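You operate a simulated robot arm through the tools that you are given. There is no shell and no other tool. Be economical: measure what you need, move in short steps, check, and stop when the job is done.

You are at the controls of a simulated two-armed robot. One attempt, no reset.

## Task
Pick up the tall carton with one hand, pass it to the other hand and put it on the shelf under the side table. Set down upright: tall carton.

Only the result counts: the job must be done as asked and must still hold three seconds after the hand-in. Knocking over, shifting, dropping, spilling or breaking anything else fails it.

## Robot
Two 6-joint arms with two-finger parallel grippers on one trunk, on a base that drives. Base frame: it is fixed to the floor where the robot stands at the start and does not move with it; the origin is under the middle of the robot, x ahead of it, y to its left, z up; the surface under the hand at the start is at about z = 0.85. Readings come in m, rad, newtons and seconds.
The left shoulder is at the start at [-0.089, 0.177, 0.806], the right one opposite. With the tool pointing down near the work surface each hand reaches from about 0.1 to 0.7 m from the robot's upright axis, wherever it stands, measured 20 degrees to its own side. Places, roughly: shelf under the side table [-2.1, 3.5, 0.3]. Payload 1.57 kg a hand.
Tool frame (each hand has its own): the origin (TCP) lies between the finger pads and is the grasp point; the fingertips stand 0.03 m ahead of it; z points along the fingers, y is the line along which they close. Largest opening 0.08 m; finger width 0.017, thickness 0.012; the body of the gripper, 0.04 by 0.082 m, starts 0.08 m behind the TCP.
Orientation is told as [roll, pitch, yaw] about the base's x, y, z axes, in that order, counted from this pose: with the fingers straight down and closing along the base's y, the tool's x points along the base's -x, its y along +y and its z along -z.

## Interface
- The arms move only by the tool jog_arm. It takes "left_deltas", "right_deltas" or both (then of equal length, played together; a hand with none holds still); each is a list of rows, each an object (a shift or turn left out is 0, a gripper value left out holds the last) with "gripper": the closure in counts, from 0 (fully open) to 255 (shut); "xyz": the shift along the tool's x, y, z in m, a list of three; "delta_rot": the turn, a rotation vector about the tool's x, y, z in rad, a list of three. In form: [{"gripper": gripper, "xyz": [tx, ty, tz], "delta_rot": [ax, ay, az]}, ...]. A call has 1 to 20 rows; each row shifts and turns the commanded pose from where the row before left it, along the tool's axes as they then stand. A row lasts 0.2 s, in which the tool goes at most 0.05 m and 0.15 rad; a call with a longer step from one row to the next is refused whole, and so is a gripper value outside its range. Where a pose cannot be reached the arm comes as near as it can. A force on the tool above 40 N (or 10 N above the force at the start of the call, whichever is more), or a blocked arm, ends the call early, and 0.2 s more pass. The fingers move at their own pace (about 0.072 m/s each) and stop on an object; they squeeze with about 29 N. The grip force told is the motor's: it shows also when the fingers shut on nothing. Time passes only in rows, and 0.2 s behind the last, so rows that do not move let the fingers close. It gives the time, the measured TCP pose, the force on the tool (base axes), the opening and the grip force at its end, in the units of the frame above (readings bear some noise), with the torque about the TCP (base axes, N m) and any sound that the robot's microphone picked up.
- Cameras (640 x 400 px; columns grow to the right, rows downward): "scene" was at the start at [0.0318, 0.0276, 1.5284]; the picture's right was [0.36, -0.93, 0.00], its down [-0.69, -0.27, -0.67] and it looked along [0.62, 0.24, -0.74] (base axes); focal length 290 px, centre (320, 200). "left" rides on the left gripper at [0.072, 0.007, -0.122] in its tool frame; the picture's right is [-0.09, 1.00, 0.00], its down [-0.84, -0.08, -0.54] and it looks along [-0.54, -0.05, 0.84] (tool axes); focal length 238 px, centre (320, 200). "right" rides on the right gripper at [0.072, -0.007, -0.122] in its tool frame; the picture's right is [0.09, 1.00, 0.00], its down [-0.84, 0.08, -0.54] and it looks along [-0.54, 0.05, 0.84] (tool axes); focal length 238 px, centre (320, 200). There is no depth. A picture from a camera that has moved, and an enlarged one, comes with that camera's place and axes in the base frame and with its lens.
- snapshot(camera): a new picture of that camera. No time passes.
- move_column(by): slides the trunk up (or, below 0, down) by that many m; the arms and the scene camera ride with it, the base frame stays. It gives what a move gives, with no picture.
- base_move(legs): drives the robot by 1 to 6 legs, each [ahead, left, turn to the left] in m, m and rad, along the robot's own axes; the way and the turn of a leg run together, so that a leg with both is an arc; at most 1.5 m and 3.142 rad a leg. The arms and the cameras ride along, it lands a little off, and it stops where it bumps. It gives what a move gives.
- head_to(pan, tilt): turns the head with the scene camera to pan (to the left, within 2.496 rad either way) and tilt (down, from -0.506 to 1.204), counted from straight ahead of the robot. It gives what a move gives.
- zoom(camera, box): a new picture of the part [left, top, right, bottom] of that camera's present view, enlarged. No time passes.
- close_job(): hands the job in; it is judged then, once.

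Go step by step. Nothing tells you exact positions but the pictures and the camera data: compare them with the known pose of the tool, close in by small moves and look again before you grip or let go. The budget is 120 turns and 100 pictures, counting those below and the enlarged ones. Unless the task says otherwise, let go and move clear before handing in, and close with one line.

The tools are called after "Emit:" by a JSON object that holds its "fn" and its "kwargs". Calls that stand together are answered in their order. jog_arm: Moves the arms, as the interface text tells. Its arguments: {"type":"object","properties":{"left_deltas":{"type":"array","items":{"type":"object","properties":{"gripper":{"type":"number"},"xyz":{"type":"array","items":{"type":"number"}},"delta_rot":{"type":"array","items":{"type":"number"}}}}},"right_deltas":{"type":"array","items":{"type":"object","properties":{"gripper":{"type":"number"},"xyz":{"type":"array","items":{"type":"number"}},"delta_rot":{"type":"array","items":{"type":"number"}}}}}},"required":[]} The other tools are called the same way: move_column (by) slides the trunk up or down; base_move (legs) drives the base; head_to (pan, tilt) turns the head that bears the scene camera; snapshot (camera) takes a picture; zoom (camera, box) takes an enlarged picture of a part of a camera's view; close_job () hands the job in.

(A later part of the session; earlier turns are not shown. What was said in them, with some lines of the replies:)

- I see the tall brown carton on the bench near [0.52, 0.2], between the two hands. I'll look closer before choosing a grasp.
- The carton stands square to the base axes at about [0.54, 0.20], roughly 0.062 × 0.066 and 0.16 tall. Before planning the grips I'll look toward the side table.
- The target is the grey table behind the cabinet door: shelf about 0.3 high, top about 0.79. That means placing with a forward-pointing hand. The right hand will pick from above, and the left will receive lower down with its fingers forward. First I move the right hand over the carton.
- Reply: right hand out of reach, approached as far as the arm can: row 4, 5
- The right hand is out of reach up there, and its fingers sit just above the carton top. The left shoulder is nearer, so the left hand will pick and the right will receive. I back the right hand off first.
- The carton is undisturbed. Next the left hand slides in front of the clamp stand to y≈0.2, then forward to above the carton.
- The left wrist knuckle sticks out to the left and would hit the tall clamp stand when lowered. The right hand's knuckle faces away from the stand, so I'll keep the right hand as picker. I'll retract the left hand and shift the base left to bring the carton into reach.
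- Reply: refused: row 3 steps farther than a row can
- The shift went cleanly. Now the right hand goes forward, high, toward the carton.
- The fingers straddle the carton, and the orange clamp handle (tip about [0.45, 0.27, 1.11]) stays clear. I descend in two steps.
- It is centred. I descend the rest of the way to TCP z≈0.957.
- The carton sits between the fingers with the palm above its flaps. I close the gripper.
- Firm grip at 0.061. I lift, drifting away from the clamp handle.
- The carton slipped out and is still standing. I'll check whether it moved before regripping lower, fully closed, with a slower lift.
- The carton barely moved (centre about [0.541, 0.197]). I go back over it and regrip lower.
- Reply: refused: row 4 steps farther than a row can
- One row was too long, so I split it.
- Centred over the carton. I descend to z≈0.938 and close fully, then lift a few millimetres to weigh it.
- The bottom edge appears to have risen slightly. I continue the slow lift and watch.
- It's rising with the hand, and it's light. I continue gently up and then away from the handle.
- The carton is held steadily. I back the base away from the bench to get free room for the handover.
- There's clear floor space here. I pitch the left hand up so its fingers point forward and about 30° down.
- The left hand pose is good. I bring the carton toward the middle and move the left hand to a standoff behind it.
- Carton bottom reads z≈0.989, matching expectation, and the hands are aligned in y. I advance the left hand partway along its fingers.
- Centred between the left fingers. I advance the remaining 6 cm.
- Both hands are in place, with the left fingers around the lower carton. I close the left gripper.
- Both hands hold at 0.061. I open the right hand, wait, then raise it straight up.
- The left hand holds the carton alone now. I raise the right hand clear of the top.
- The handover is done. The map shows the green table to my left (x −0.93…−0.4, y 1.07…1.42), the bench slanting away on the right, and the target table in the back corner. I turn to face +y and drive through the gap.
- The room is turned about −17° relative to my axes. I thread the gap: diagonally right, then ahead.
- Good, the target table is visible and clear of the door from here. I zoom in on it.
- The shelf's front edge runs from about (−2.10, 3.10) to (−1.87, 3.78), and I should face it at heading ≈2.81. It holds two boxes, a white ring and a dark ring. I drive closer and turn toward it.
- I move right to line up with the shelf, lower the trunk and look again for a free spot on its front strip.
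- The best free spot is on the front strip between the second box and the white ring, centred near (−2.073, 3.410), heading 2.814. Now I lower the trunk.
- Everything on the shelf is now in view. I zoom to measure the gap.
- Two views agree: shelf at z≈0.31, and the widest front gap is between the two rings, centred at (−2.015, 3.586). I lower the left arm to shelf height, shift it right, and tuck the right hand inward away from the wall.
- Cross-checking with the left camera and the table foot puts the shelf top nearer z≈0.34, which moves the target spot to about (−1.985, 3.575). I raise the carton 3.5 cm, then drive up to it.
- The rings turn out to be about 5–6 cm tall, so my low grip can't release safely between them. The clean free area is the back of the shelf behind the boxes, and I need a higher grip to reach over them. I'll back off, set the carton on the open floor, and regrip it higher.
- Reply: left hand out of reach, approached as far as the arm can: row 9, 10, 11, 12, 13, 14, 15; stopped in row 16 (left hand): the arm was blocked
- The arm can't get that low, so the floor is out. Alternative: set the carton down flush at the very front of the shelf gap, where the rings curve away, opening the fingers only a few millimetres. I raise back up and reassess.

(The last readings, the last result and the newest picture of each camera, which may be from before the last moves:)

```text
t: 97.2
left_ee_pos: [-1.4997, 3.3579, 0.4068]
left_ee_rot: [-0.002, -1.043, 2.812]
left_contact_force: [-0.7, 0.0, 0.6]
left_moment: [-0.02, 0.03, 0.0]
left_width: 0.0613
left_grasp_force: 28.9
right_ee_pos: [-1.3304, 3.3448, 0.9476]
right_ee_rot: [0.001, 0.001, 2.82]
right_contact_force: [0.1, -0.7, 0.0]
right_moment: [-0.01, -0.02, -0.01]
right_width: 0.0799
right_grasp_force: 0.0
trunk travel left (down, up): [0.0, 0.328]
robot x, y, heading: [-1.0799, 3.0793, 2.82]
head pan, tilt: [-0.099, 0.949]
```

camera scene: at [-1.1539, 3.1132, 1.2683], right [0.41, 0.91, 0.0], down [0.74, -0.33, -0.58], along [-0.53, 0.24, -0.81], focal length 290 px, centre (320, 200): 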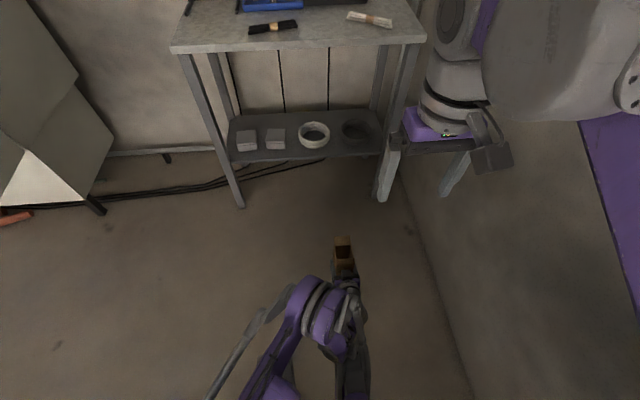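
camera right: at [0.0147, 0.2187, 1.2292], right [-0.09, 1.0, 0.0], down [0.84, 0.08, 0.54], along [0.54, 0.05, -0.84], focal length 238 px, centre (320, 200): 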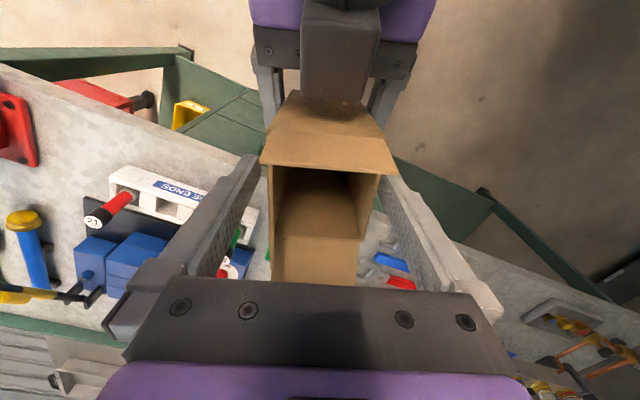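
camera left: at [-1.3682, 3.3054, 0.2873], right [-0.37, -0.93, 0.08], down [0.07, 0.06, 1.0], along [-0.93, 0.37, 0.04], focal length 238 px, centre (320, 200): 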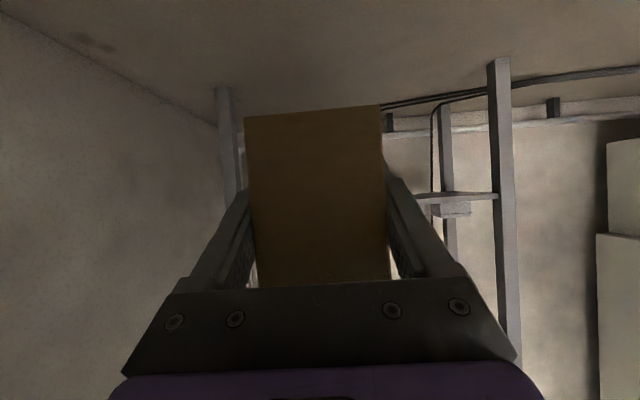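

Emit:
{"fn": "base_move", "kwargs": {"legs": [[0.39, -0.043, 0]]}}

Emit:
{"fn": "snapshot", "kwargs": {"camera": "left"}}

Emit:
{"fn": "zoom", "kwargs": {"camera": "scene", "box": [240, 140, 420, 270]}}

```text
t: 99.7
left_ee_pos: [-1.8479, 3.5233, 0.4065]
left_ee_rot: [-0.004, -1.042, 2.808]
left_contact_force: [0.6, 0.0, -0.8]
left_moment: [0.0, 0.03, 0.01]
left_width: 0.0613
left_grasp_force: 28.9
right_ee_pos: [-1.6817, 3.5099, 0.9477]
right_ee_rot: [0.001, 0.0, 2.812]
right_contact_force: [-0.6, -0.5, 0.1]
right_moment: [-0.04, -0.01, -0.01]
right_width: 0.0803
right_grasp_force: 0.1
trunk travel left (down, up): [0.0, 0.328]
robot x, y, heading: [-1.4272, 3.2424, 2.812]
head pan, tilt: [-0.099, 0.949]
```

```text
29 pictures are left
camera left: at [-1.7178, 3.4697, 0.4067], right [-0.37, -0.92, 0.08], down [0.07, 0.06, 1.0], along [-0.92, 0.38, 0.04], focal length 238 px, centre (320, 200)
```

left: 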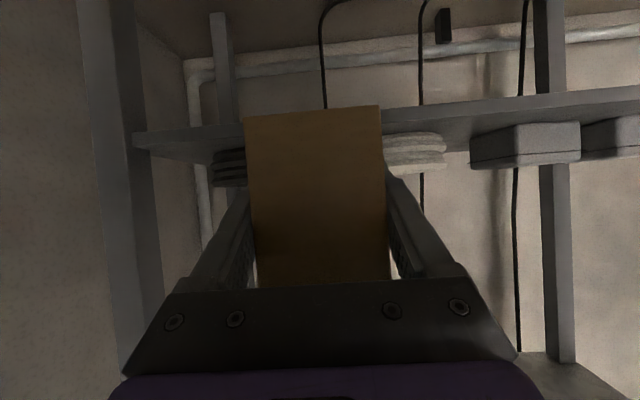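

```text
3.08 times, centred on (330, 205) of scene
camera zoom: at [-1.5047, 3.2772, 1.2691], right [0.41, 0.91, 0.0], down [0.74, -0.34, -0.58], along [-0.53, 0.24, -0.81], focal length 894 px, centre (289, 185)
```

zoom: 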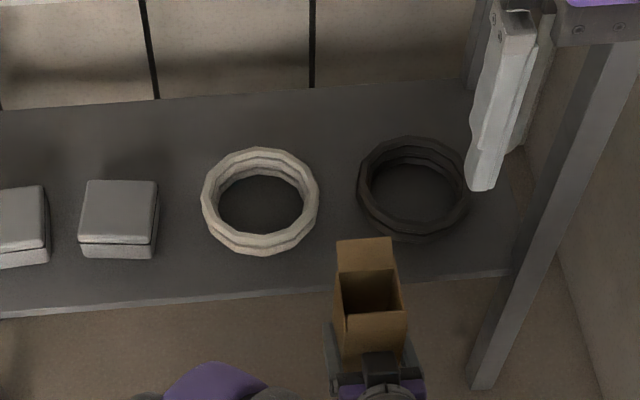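

The numbers are consistent: gap centre s′≈0.465, strip 4.9 cm deep in front of the rings. I extend the arm forward horizontally and look before lowering.

Emit:
{"fn": "jog_arm", "kwargs": {"left_deltas": [{"xyz": [-0.01, 0, 0.0173]}, {"xyz": [-0.01, 0, 0.0173]}, {"xyz": [-0.01, 0, 0.0173]}, {"xyz": [-0.01, 0, 0.0173]}, {"xyz": [-0.01, 0, 0.0173]}, {"xyz": [-0.0075, 0, 0.013]}, {}]}}

Emit:
{"fn": "snapshot", "kwargs": {"camera": "left"}}

Emit:
{"fn": "zoom", "kwargs": {"camera": "scene", "box": [270, 160, 400, 260]}}

```text
t: 101.3
left_ee_pos: [-1.957, 3.5615, 0.4059]
left_ee_rot: [-0.007, -1.042, 2.806]
left_contact_force: [-0.3, -0.4, 0.1]
left_moment: [-0.03, 0.0, 0.01]
left_width: 0.061
left_grasp_force: 28.8
right_ee_pos: [-1.6819, 3.5086, 0.948]
right_ee_rot: [0.001, -0.001, 2.813]
right_contact_force: [0.4, -0.1, 1.4]
right_moment: [0.05, -0.01, 0.0]
right_width: 0.0799
right_grasp_force: 0.1
trunk travel left (down, up): [0.0, 0.328]
robot x, y, heading: [-1.4276, 3.2455, 2.816]
head pan, tilt: [-0.099, 0.949]
```

```text
27 pictures are left
camera left: at [-1.826, 3.5078, 0.4062], right [-0.37, -0.92, 0.08], down [0.07, 0.06, 1.0], along [-0.92, 0.38, 0.04], focal length 238 px, centre (320, 200)
```

left: 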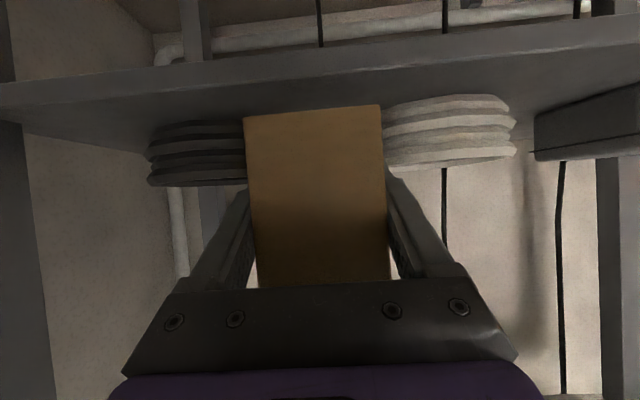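

```text
4.00 times, centred on (335, 210) of scene
camera zoom: at [-1.5044, 3.2771, 1.2691], right [0.41, 0.91, 0.0], down [0.74, -0.34, -0.58], along [-0.53, 0.24, -0.81], focal length 1162 px, centre (260, 160)
```

zoom: 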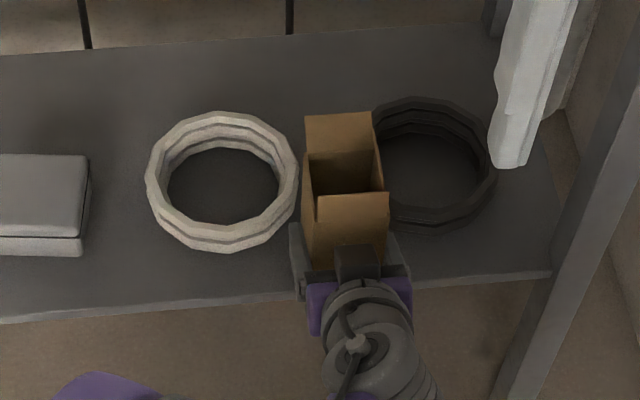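

I go forward the last 2.3 cm, then lower most of the way.

Emit:
{"fn": "jog_arm", "kwargs": {"left_deltas": [{"xyz": [-0.006, 0.002, 0.0104]}, {"xyz": [-0.0055, 0, 0.0095]}, {"xyz": [0.0087, 0, 0.005]}, {"xyz": [0.0061, 0, 0.0035]}, {}]}}

Emit:
{"fn": "snapshot", "kwargs": {"camera": "left"}}

Emit:
{"fn": "zoom", "kwargs": {"camera": "scene", "box": [270, 160, 400, 260]}}

```text
t: 102.2
left_ee_pos: [-1.9788, 3.5678, 0.3949]
left_ee_rot: [-0.001, -1.046, 2.798]
left_contact_force: [1.4, -0.1, -0.2]
left_moment: [-0.05, -0.03, -0.01]
left_width: 0.0609
left_grasp_force: 29.2
right_ee_pos: [-1.6812, 3.5095, 0.947]
right_ee_rot: [0.001, 0.002, 2.814]
right_contact_force: [0.4, 0.0, -0.5]
right_moment: [-0.01, -0.03, 0.01]
right_width: 0.08
right_grasp_force: 0.0
trunk travel left (down, up): [0.0, 0.328]
robot x, y, heading: [-1.4242, 3.2461, 2.811]
head pan, tilt: [-0.099, 0.949]
stopped in row 4 (left hand): the force on the tool passed its limit at 47 N (the readings are from after the stop); the commanded pose is now the measured one
```

```text
25 pictures are left
camera left: at [-1.8484, 3.5143, 0.3957], right [-0.38, -0.92, 0.08], down [0.07, 0.06, 1.0], along [-0.92, 0.38, 0.05], focal length 238 px, centre (320, 200)
```

left: 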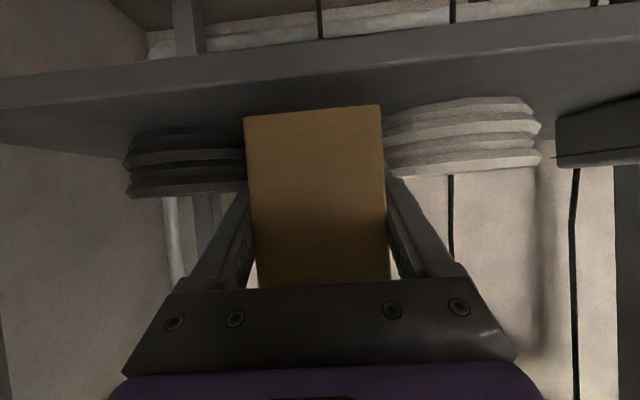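

```text
4.00 times, centred on (335, 210) of scene
camera zoom: at [-1.5053, 3.2776, 1.269], right [0.41, 0.91, 0.0], down [0.74, -0.34, -0.58], along [-0.53, 0.24, -0.81], focal length 1162 px, centre (260, 160)
```

zoom: 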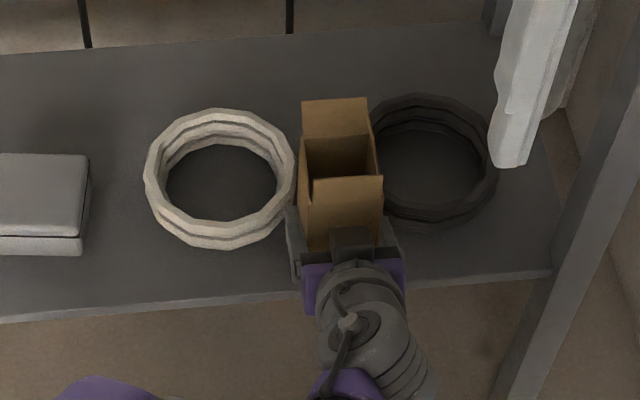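

A force spike stopped the lowering at z≈0.395. Before moving further I look closely at the rings and contacts.

Emit:
{"fn": "zoom", "kwargs": {"camera": "scene", "box": [300, 180, 360, 240]}}

Emit:
{"fn": "zoom", "kwargs": {"camera": "left", "box": [170, 80, 470, 260]}}

```text
6.67 times, centred on (330, 210) of scene
camera zoom: at [-1.5053, 3.2776, 1.269], right [0.41, 0.91, 0.0], down [0.74, -0.34, -0.58], along [-0.53, 0.24, -0.81], focal length 1936 px, centre (253, 133)
```

zoom: 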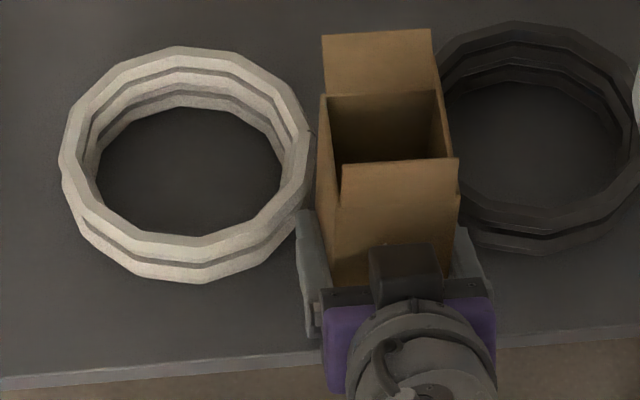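

```text
2.13 times, centred on (320, 170) of left
camera zoom: at [-1.8484, 3.5143, 0.3957], right [-0.38, -0.92, 0.08], down [0.07, 0.06, 1.0], along [-0.92, 0.38, 0.05], focal length 508 px, centre (320, 264)
```

zoom: 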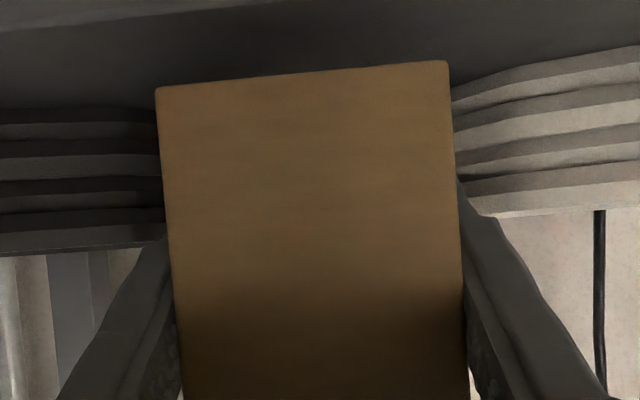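

Geometrically the rings look clear and the carton bottom should still be about 1.5 cm above the shelf. I lower a few millimetres very gently and read the force.

Emit:
{"fn": "jog_arm", "kwargs": {"left_deltas": [{"xyz": [0.0017, 0, 0.001]}, {"xyz": [0.0017, 0, 0.001]}, {}]}}

```text
t: 103.0
left_ee_pos: [-1.9797, 3.5687, 0.3925]
left_ee_rot: [0.0, -1.045, 2.797]
left_contact_force: [-0.3, 0.0, 0.4]
left_moment: [-0.02, 0.01, 0.03]
left_width: 0.0612
left_grasp_force: 28.9
right_ee_pos: [-1.6799, 3.5086, 0.9481]
right_ee_rot: [0.001, 0.001, 2.815]
right_contact_force: [0.3, 0.2, 0.2]
right_moment: [-0.03, -0.03, -0.03]
right_width: 0.0802
right_grasp_force: 0.0
trunk travel left (down, up): [0.0, 0.328]
robot x, y, heading: [-1.4291, 3.2429, 2.815]
head pan, tilt: [-0.099, 0.949]
```

No resistance. I continue slowly down toward the expected contact at z≈0.379.

Emit:
{"fn": "jog_arm", "kwargs": {"left_deltas": [{"xyz": [0.0017, 0, 0.001]}, {"xyz": [0.0017, 0, 0.001]}, {"xyz": [0.0017, 0, 0.001]}, {"xyz": [0.0017, 0, 0.001]}, {"xyz": [0.0017, 0, 0.001]}, {}]}}

Emit:
{"fn": "zoom", "kwargs": {"camera": "left", "box": [170, 60, 470, 240]}}

```text
t: 104.4
left_ee_pos: [-1.9796, 3.5676, 0.3824]
left_ee_rot: [0.002, -1.049, 2.797]
left_contact_force: [1.4, 0.2, 0.5]
left_moment: [0.0, 0.05, 0.01]
left_width: 0.0613
left_grasp_force: 29.1
right_ee_pos: [-1.6814, 3.5096, 0.9477]
right_ee_rot: [0.0, -0.001, 2.813]
right_contact_force: [0.5, -0.3, 0.3]
right_moment: [0.01, -0.02, -0.01]
right_width: 0.0799
right_grasp_force: 0.0
trunk travel left (down, up): [0.0, 0.328]
robot x, y, heading: [-1.4288, 3.2478, 2.819]
head pan, tilt: [-0.099, 0.949]
```

```text
2.13 times, centred on (320, 150) of left
camera zoom: at [-1.8484, 3.5141, 0.3824], right [-0.38, -0.92, 0.08], down [0.07, 0.06, 1.0], along [-0.92, 0.38, 0.05], focal length 508 px, centre (320, 307)
```

zoom: 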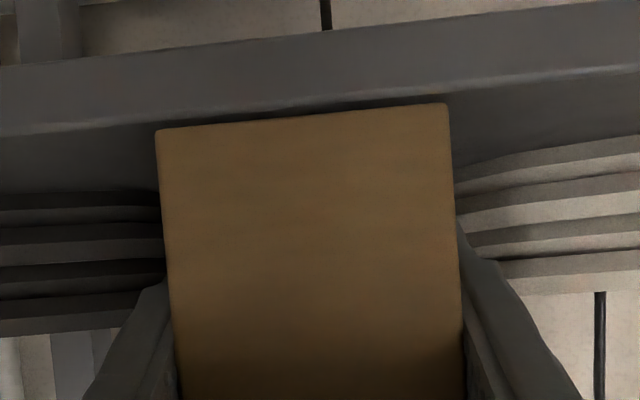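

The bottom edge is now within about 2 mm of the shelf and flush with its front lip. I do the final gentle lowering.

Emit:
{"fn": "jog_arm", "kwargs": {"left_deltas": [{"xyz": [0.0009, 0.002, 0.0005]}, {"xyz": [0.0009, 0, 0.0005]}, {}]}}

Emit:
{"fn": "zoom", "kwargs": {"camera": "left", "box": [170, 60, 470, 240]}}

```text
t: 105.2
left_ee_pos: [-1.9795, 3.5677, 0.3818]
left_ee_rot: [-0.001, -1.048, 2.799]
left_contact_force: [1.9, 1.3, 1.1]
left_moment: [-0.03, -0.11, 0.06]
left_width: 0.0612
left_grasp_force: 29.2
right_ee_pos: [-1.6801, 3.5089, 0.9473]
right_ee_rot: [0.002, 0.0, 2.813]
right_contact_force: [0.8, 0.7, 0.6]
right_moment: [0.02, 0.01, 0.0]
right_width: 0.08
right_grasp_force: 0.1
trunk travel left (down, up): [0.0, 0.328]
robot x, y, heading: [-1.4259, 3.246, 2.818]
head pan, tilt: [-0.099, 0.949]
```

```text
2.13 times, centred on (320, 150) of left
camera zoom: at [-1.8488, 3.5122, 0.3808], right [-0.38, -0.92, 0.08], down [0.07, 0.06, 1.0], along [-0.92, 0.38, 0.05], focal length 508 px, centre (320, 307)
```

zoom: 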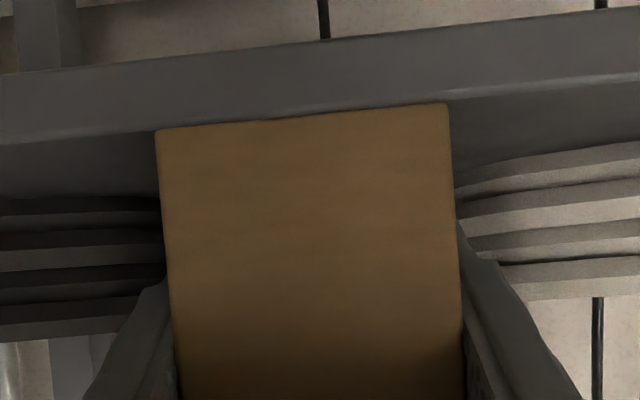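

Emit:
{"fn": "jog_arm", "kwargs": {"left_deltas": [{"xyz": [0.0009, 0, 0.0005]}, {"xyz": [0.0009, 0, 0.0005]}, {}]}}

Emit:
{"fn": "zoom", "kwargs": {"camera": "left", "box": [170, 60, 470, 240]}}

```text
t: 106.0
left_ee_pos: [-1.9789, 3.566, 0.3802]
left_ee_rot: [0.001, -1.05, 2.796]
left_contact_force: [-2.6, 2.7, 26.5]
left_moment: [-0.11, -0.31, -0.02]
left_width: 0.0613
left_grasp_force: 29.2
right_ee_pos: [-1.6799, 3.5082, 0.9489]
right_ee_rot: [-0.001, -0.001, 2.814]
right_contact_force: [-0.9, -1.1, 0.0]
right_moment: [0.0, 0.04, 0.02]
right_width: 0.0798
right_grasp_force: 0.1
trunk travel left (down, up): [0.0, 0.328]
robot x, y, heading: [-1.4309, 3.2432, 2.816]
head pan, tilt: [-0.099, 0.949]
```

```text
2.13 times, centred on (320, 150) of left
camera zoom: at [-1.8487, 3.512, 0.3798], right [-0.38, -0.92, 0.08], down [0.08, 0.06, 1.0], along [-0.92, 0.38, 0.05], focal length 508 px, centre (320, 307)
```

zoom: 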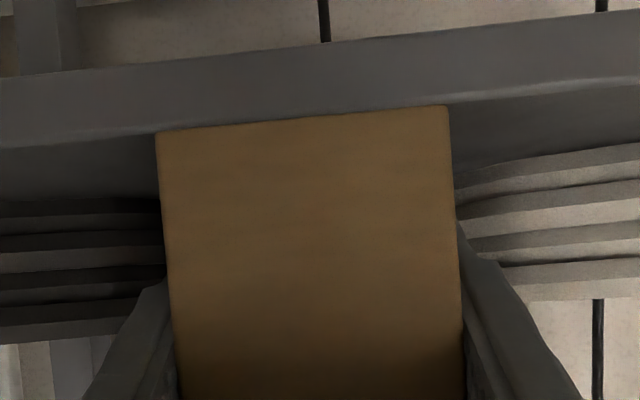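

The carton rests on the shelf (26 N upward), its rear edge flush with the lip. I ease the load, open just a few millimetres and check.

Emit:
{"fn": "jog_arm", "kwargs": {"left_deltas": [{"xyz": [-0.0007, 0, -0.0004]}, {"gripper": 50}, {"gripper": 44}, {"gripper": 38}, {}]}}

Emit:
{"fn": "zoom", "kwargs": {"camera": "left", "box": [170, 60, 470, 240]}}

Emit:
{"fn": "zoom", "kwargs": {"camera": "scene", "box": [270, 160, 400, 260]}}

```text
t: 107.2
left_ee_pos: [-1.9793, 3.5665, 0.3798]
left_ee_rot: [0.002, -1.048, 2.798]
left_contact_force: [1.1, -0.5, -1.1]
left_moment: [-0.02, -0.03, 0.02]
left_width: 0.0671
left_grasp_force: 0.1
right_ee_pos: [-1.68, 3.5082, 0.9481]
right_ee_rot: [0.0, 0.0, 2.814]
right_contact_force: [0.2, -0.4, -0.9]
right_moment: [-0.03, -0.04, -0.02]
right_width: 0.08
right_grasp_force: 0.2
trunk travel left (down, up): [0.0, 0.328]
robot x, y, heading: [-1.425, 3.2467, 2.815]
head pan, tilt: [-0.099, 0.949]
```

```text
2.13 times, centred on (320, 150) of left
camera zoom: at [-1.8489, 3.512, 0.379], right [-0.38, -0.92, 0.08], down [0.07, 0.06, 1.0], along [-0.92, 0.38, 0.05], focal length 508 px, centre (320, 307)
```

zoom: 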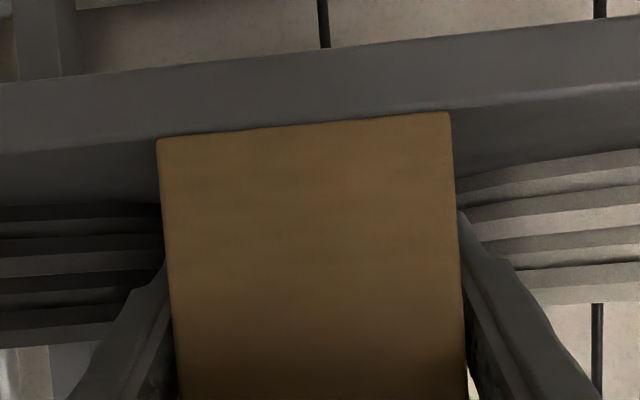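

```text
4.00 times, centred on (335, 210) of scene
camera zoom: at [-1.5043, 3.277, 1.2691], right [0.41, 0.91, 0.0], down [0.74, -0.34, -0.58], along [-0.53, 0.24, -0.81], focal length 1162 px, centre (260, 160)
```

zoom: 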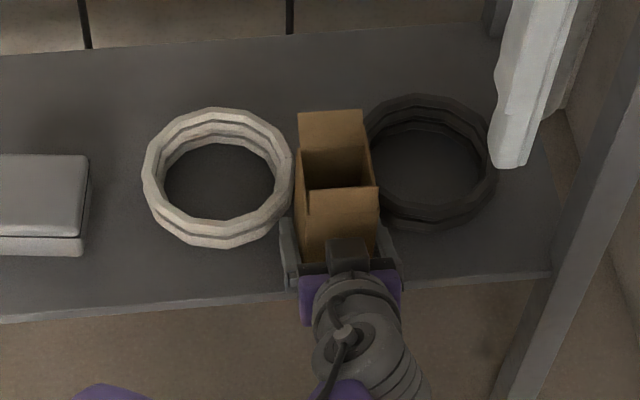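

The carton stands released. I withdraw the hand back along its fingers, slowly.

Emit:
{"fn": "jog_arm", "kwargs": {"left_deltas": [{"xyz": [0.002, 0, -0.008]}, {"xyz": [0, 0, -0.012]}, {"xyz": [0, 0, -0.015]}, {"xyz": [0, 0, -0.015]}, {"xyz": [0, 0, -0.02]}, {"xyz": [0, 0, -0.02]}, {}]}}

Emit:
{"fn": "snapshot", "kwargs": {"camera": "left"}}

Emit:
{"fn": "zoom", "kwargs": {"camera": "scene", "box": [270, 160, 400, 260]}}

```text
t: 108.8
left_ee_pos: [-1.9056, 3.5387, 0.4224]
left_ee_rot: [-0.001, -1.047, 2.797]
left_contact_force: [0.3, 0.3, -0.2]
left_moment: [-0.03, 0.0, 0.01]
left_width: 0.0678
left_grasp_force: 0.1
right_ee_pos: [-1.6804, 3.5089, 0.9479]
right_ee_rot: [0.001, 0.001, 2.813]
right_contact_force: [1.4, 0.0, -0.6]
right_moment: [0.0, 0.01, 0.02]
right_width: 0.0798
right_grasp_force: 0.0
trunk travel left (down, up): [0.0, 0.328]
robot x, y, heading: [-1.4281, 3.2444, 2.812]
head pan, tilt: [-0.099, 0.949]
```

```text
16 pictures are left
camera left: at [-1.7746, 3.4849, 0.4226], right [-0.38, -0.92, 0.08], down [0.07, 0.06, 1.0], along [-0.92, 0.38, 0.05], focal length 238 px, centre (320, 200)
```

left: 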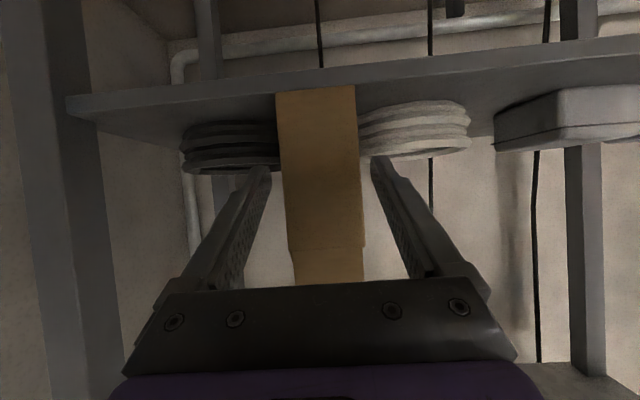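

```text
4.00 times, centred on (335, 210) of scene
camera zoom: at [-1.5043, 3.277, 1.2691], right [0.41, 0.91, 0.0], down [0.74, -0.34, -0.58], along [-0.53, 0.24, -0.81], focal length 1162 px, centre (260, 160)
```

zoom: 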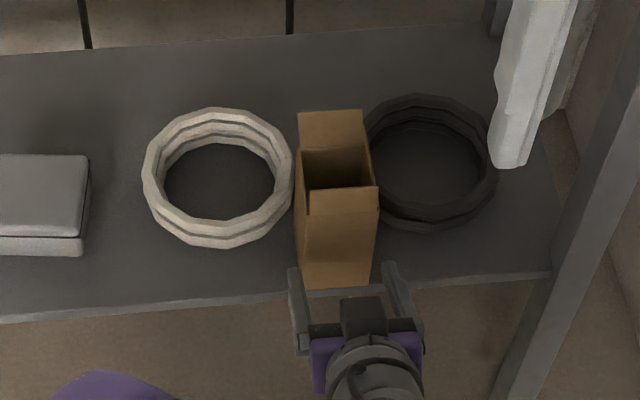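

The carton stands upright on the shelf, clear of the rings. I back the hand and base fully away and take a last look.

Emit:
{"fn": "base_move", "kwargs": {"legs": [[-0.35, 0, 0]]}}

Emit:
{"fn": "zoom", "kwargs": {"camera": "scene", "box": [200, 80, 420, 220]}}

Emit:
{"fn": "snapshot", "kwargs": {"camera": "left"}}

```text
t: 111.0
left_ee_pos: [-1.5756, 3.4269, 0.4228]
left_ee_rot: [0.0, -1.048, 2.798]
left_contact_force: [-0.5, 0.4, 0.5]
left_moment: [0.04, -0.02, 0.01]
left_width: 0.0682
left_grasp_force: 0.1
right_ee_pos: [-1.3486, 3.3968, 0.9472]
right_ee_rot: [0.001, 0.0, 2.813]
right_contact_force: [0.6, 0.9, 0.5]
right_moment: [0.0, 0.03, -0.01]
right_width: 0.0801
right_grasp_force: 0.1
trunk travel left (down, up): [0.0, 0.328]
robot x, y, heading: [-1.0956, 3.1278, 2.813]
head pan, tilt: [-0.099, 0.949]
```

```text
2.86 times, centred on (310, 150) of scene
camera zoom: at [-1.1729, 3.1642, 1.2691], right [0.41, 0.91, 0.0], down [0.74, -0.34, -0.58], along [-0.53, 0.24, -0.81], focal length 830 px, centre (349, 343)
```

zoom: 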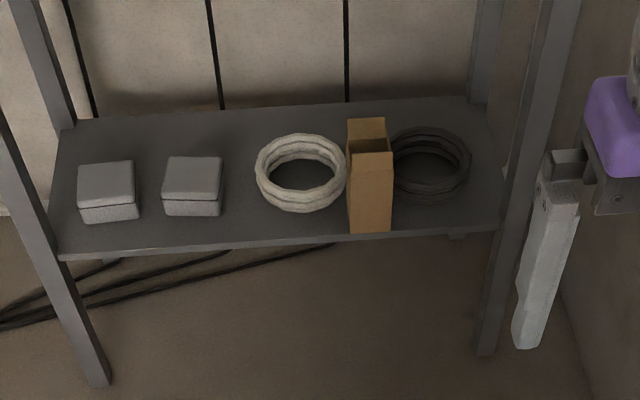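

```text
13 pictures are left
camera left: at [-1.4436, 3.3724, 0.4225], right [-0.38, -0.92, 0.08], down [0.07, 0.06, 1.0], along [-0.92, 0.38, 0.05], focal length 238 px, centre (320, 200)
```

left: 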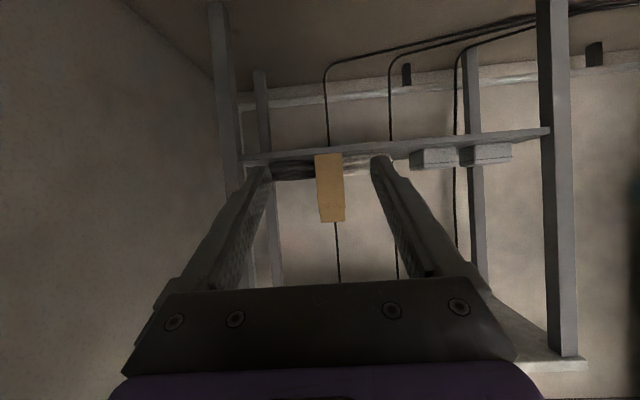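

The carton stands upright on the shelf and both hands are well clear, so I hand the job in.

Emit:
{"fn": "close_job", "kwargs": {}}

```text
The job is handed in.
```

The tall carton was picked up by the right hand, passed to the left, and now stands upright on the shelf under the side table, its near side flush with the shelf's front edge. A force spike stopped one lowering step, and the two rings beside it appear to have been nudged about 4 mm.
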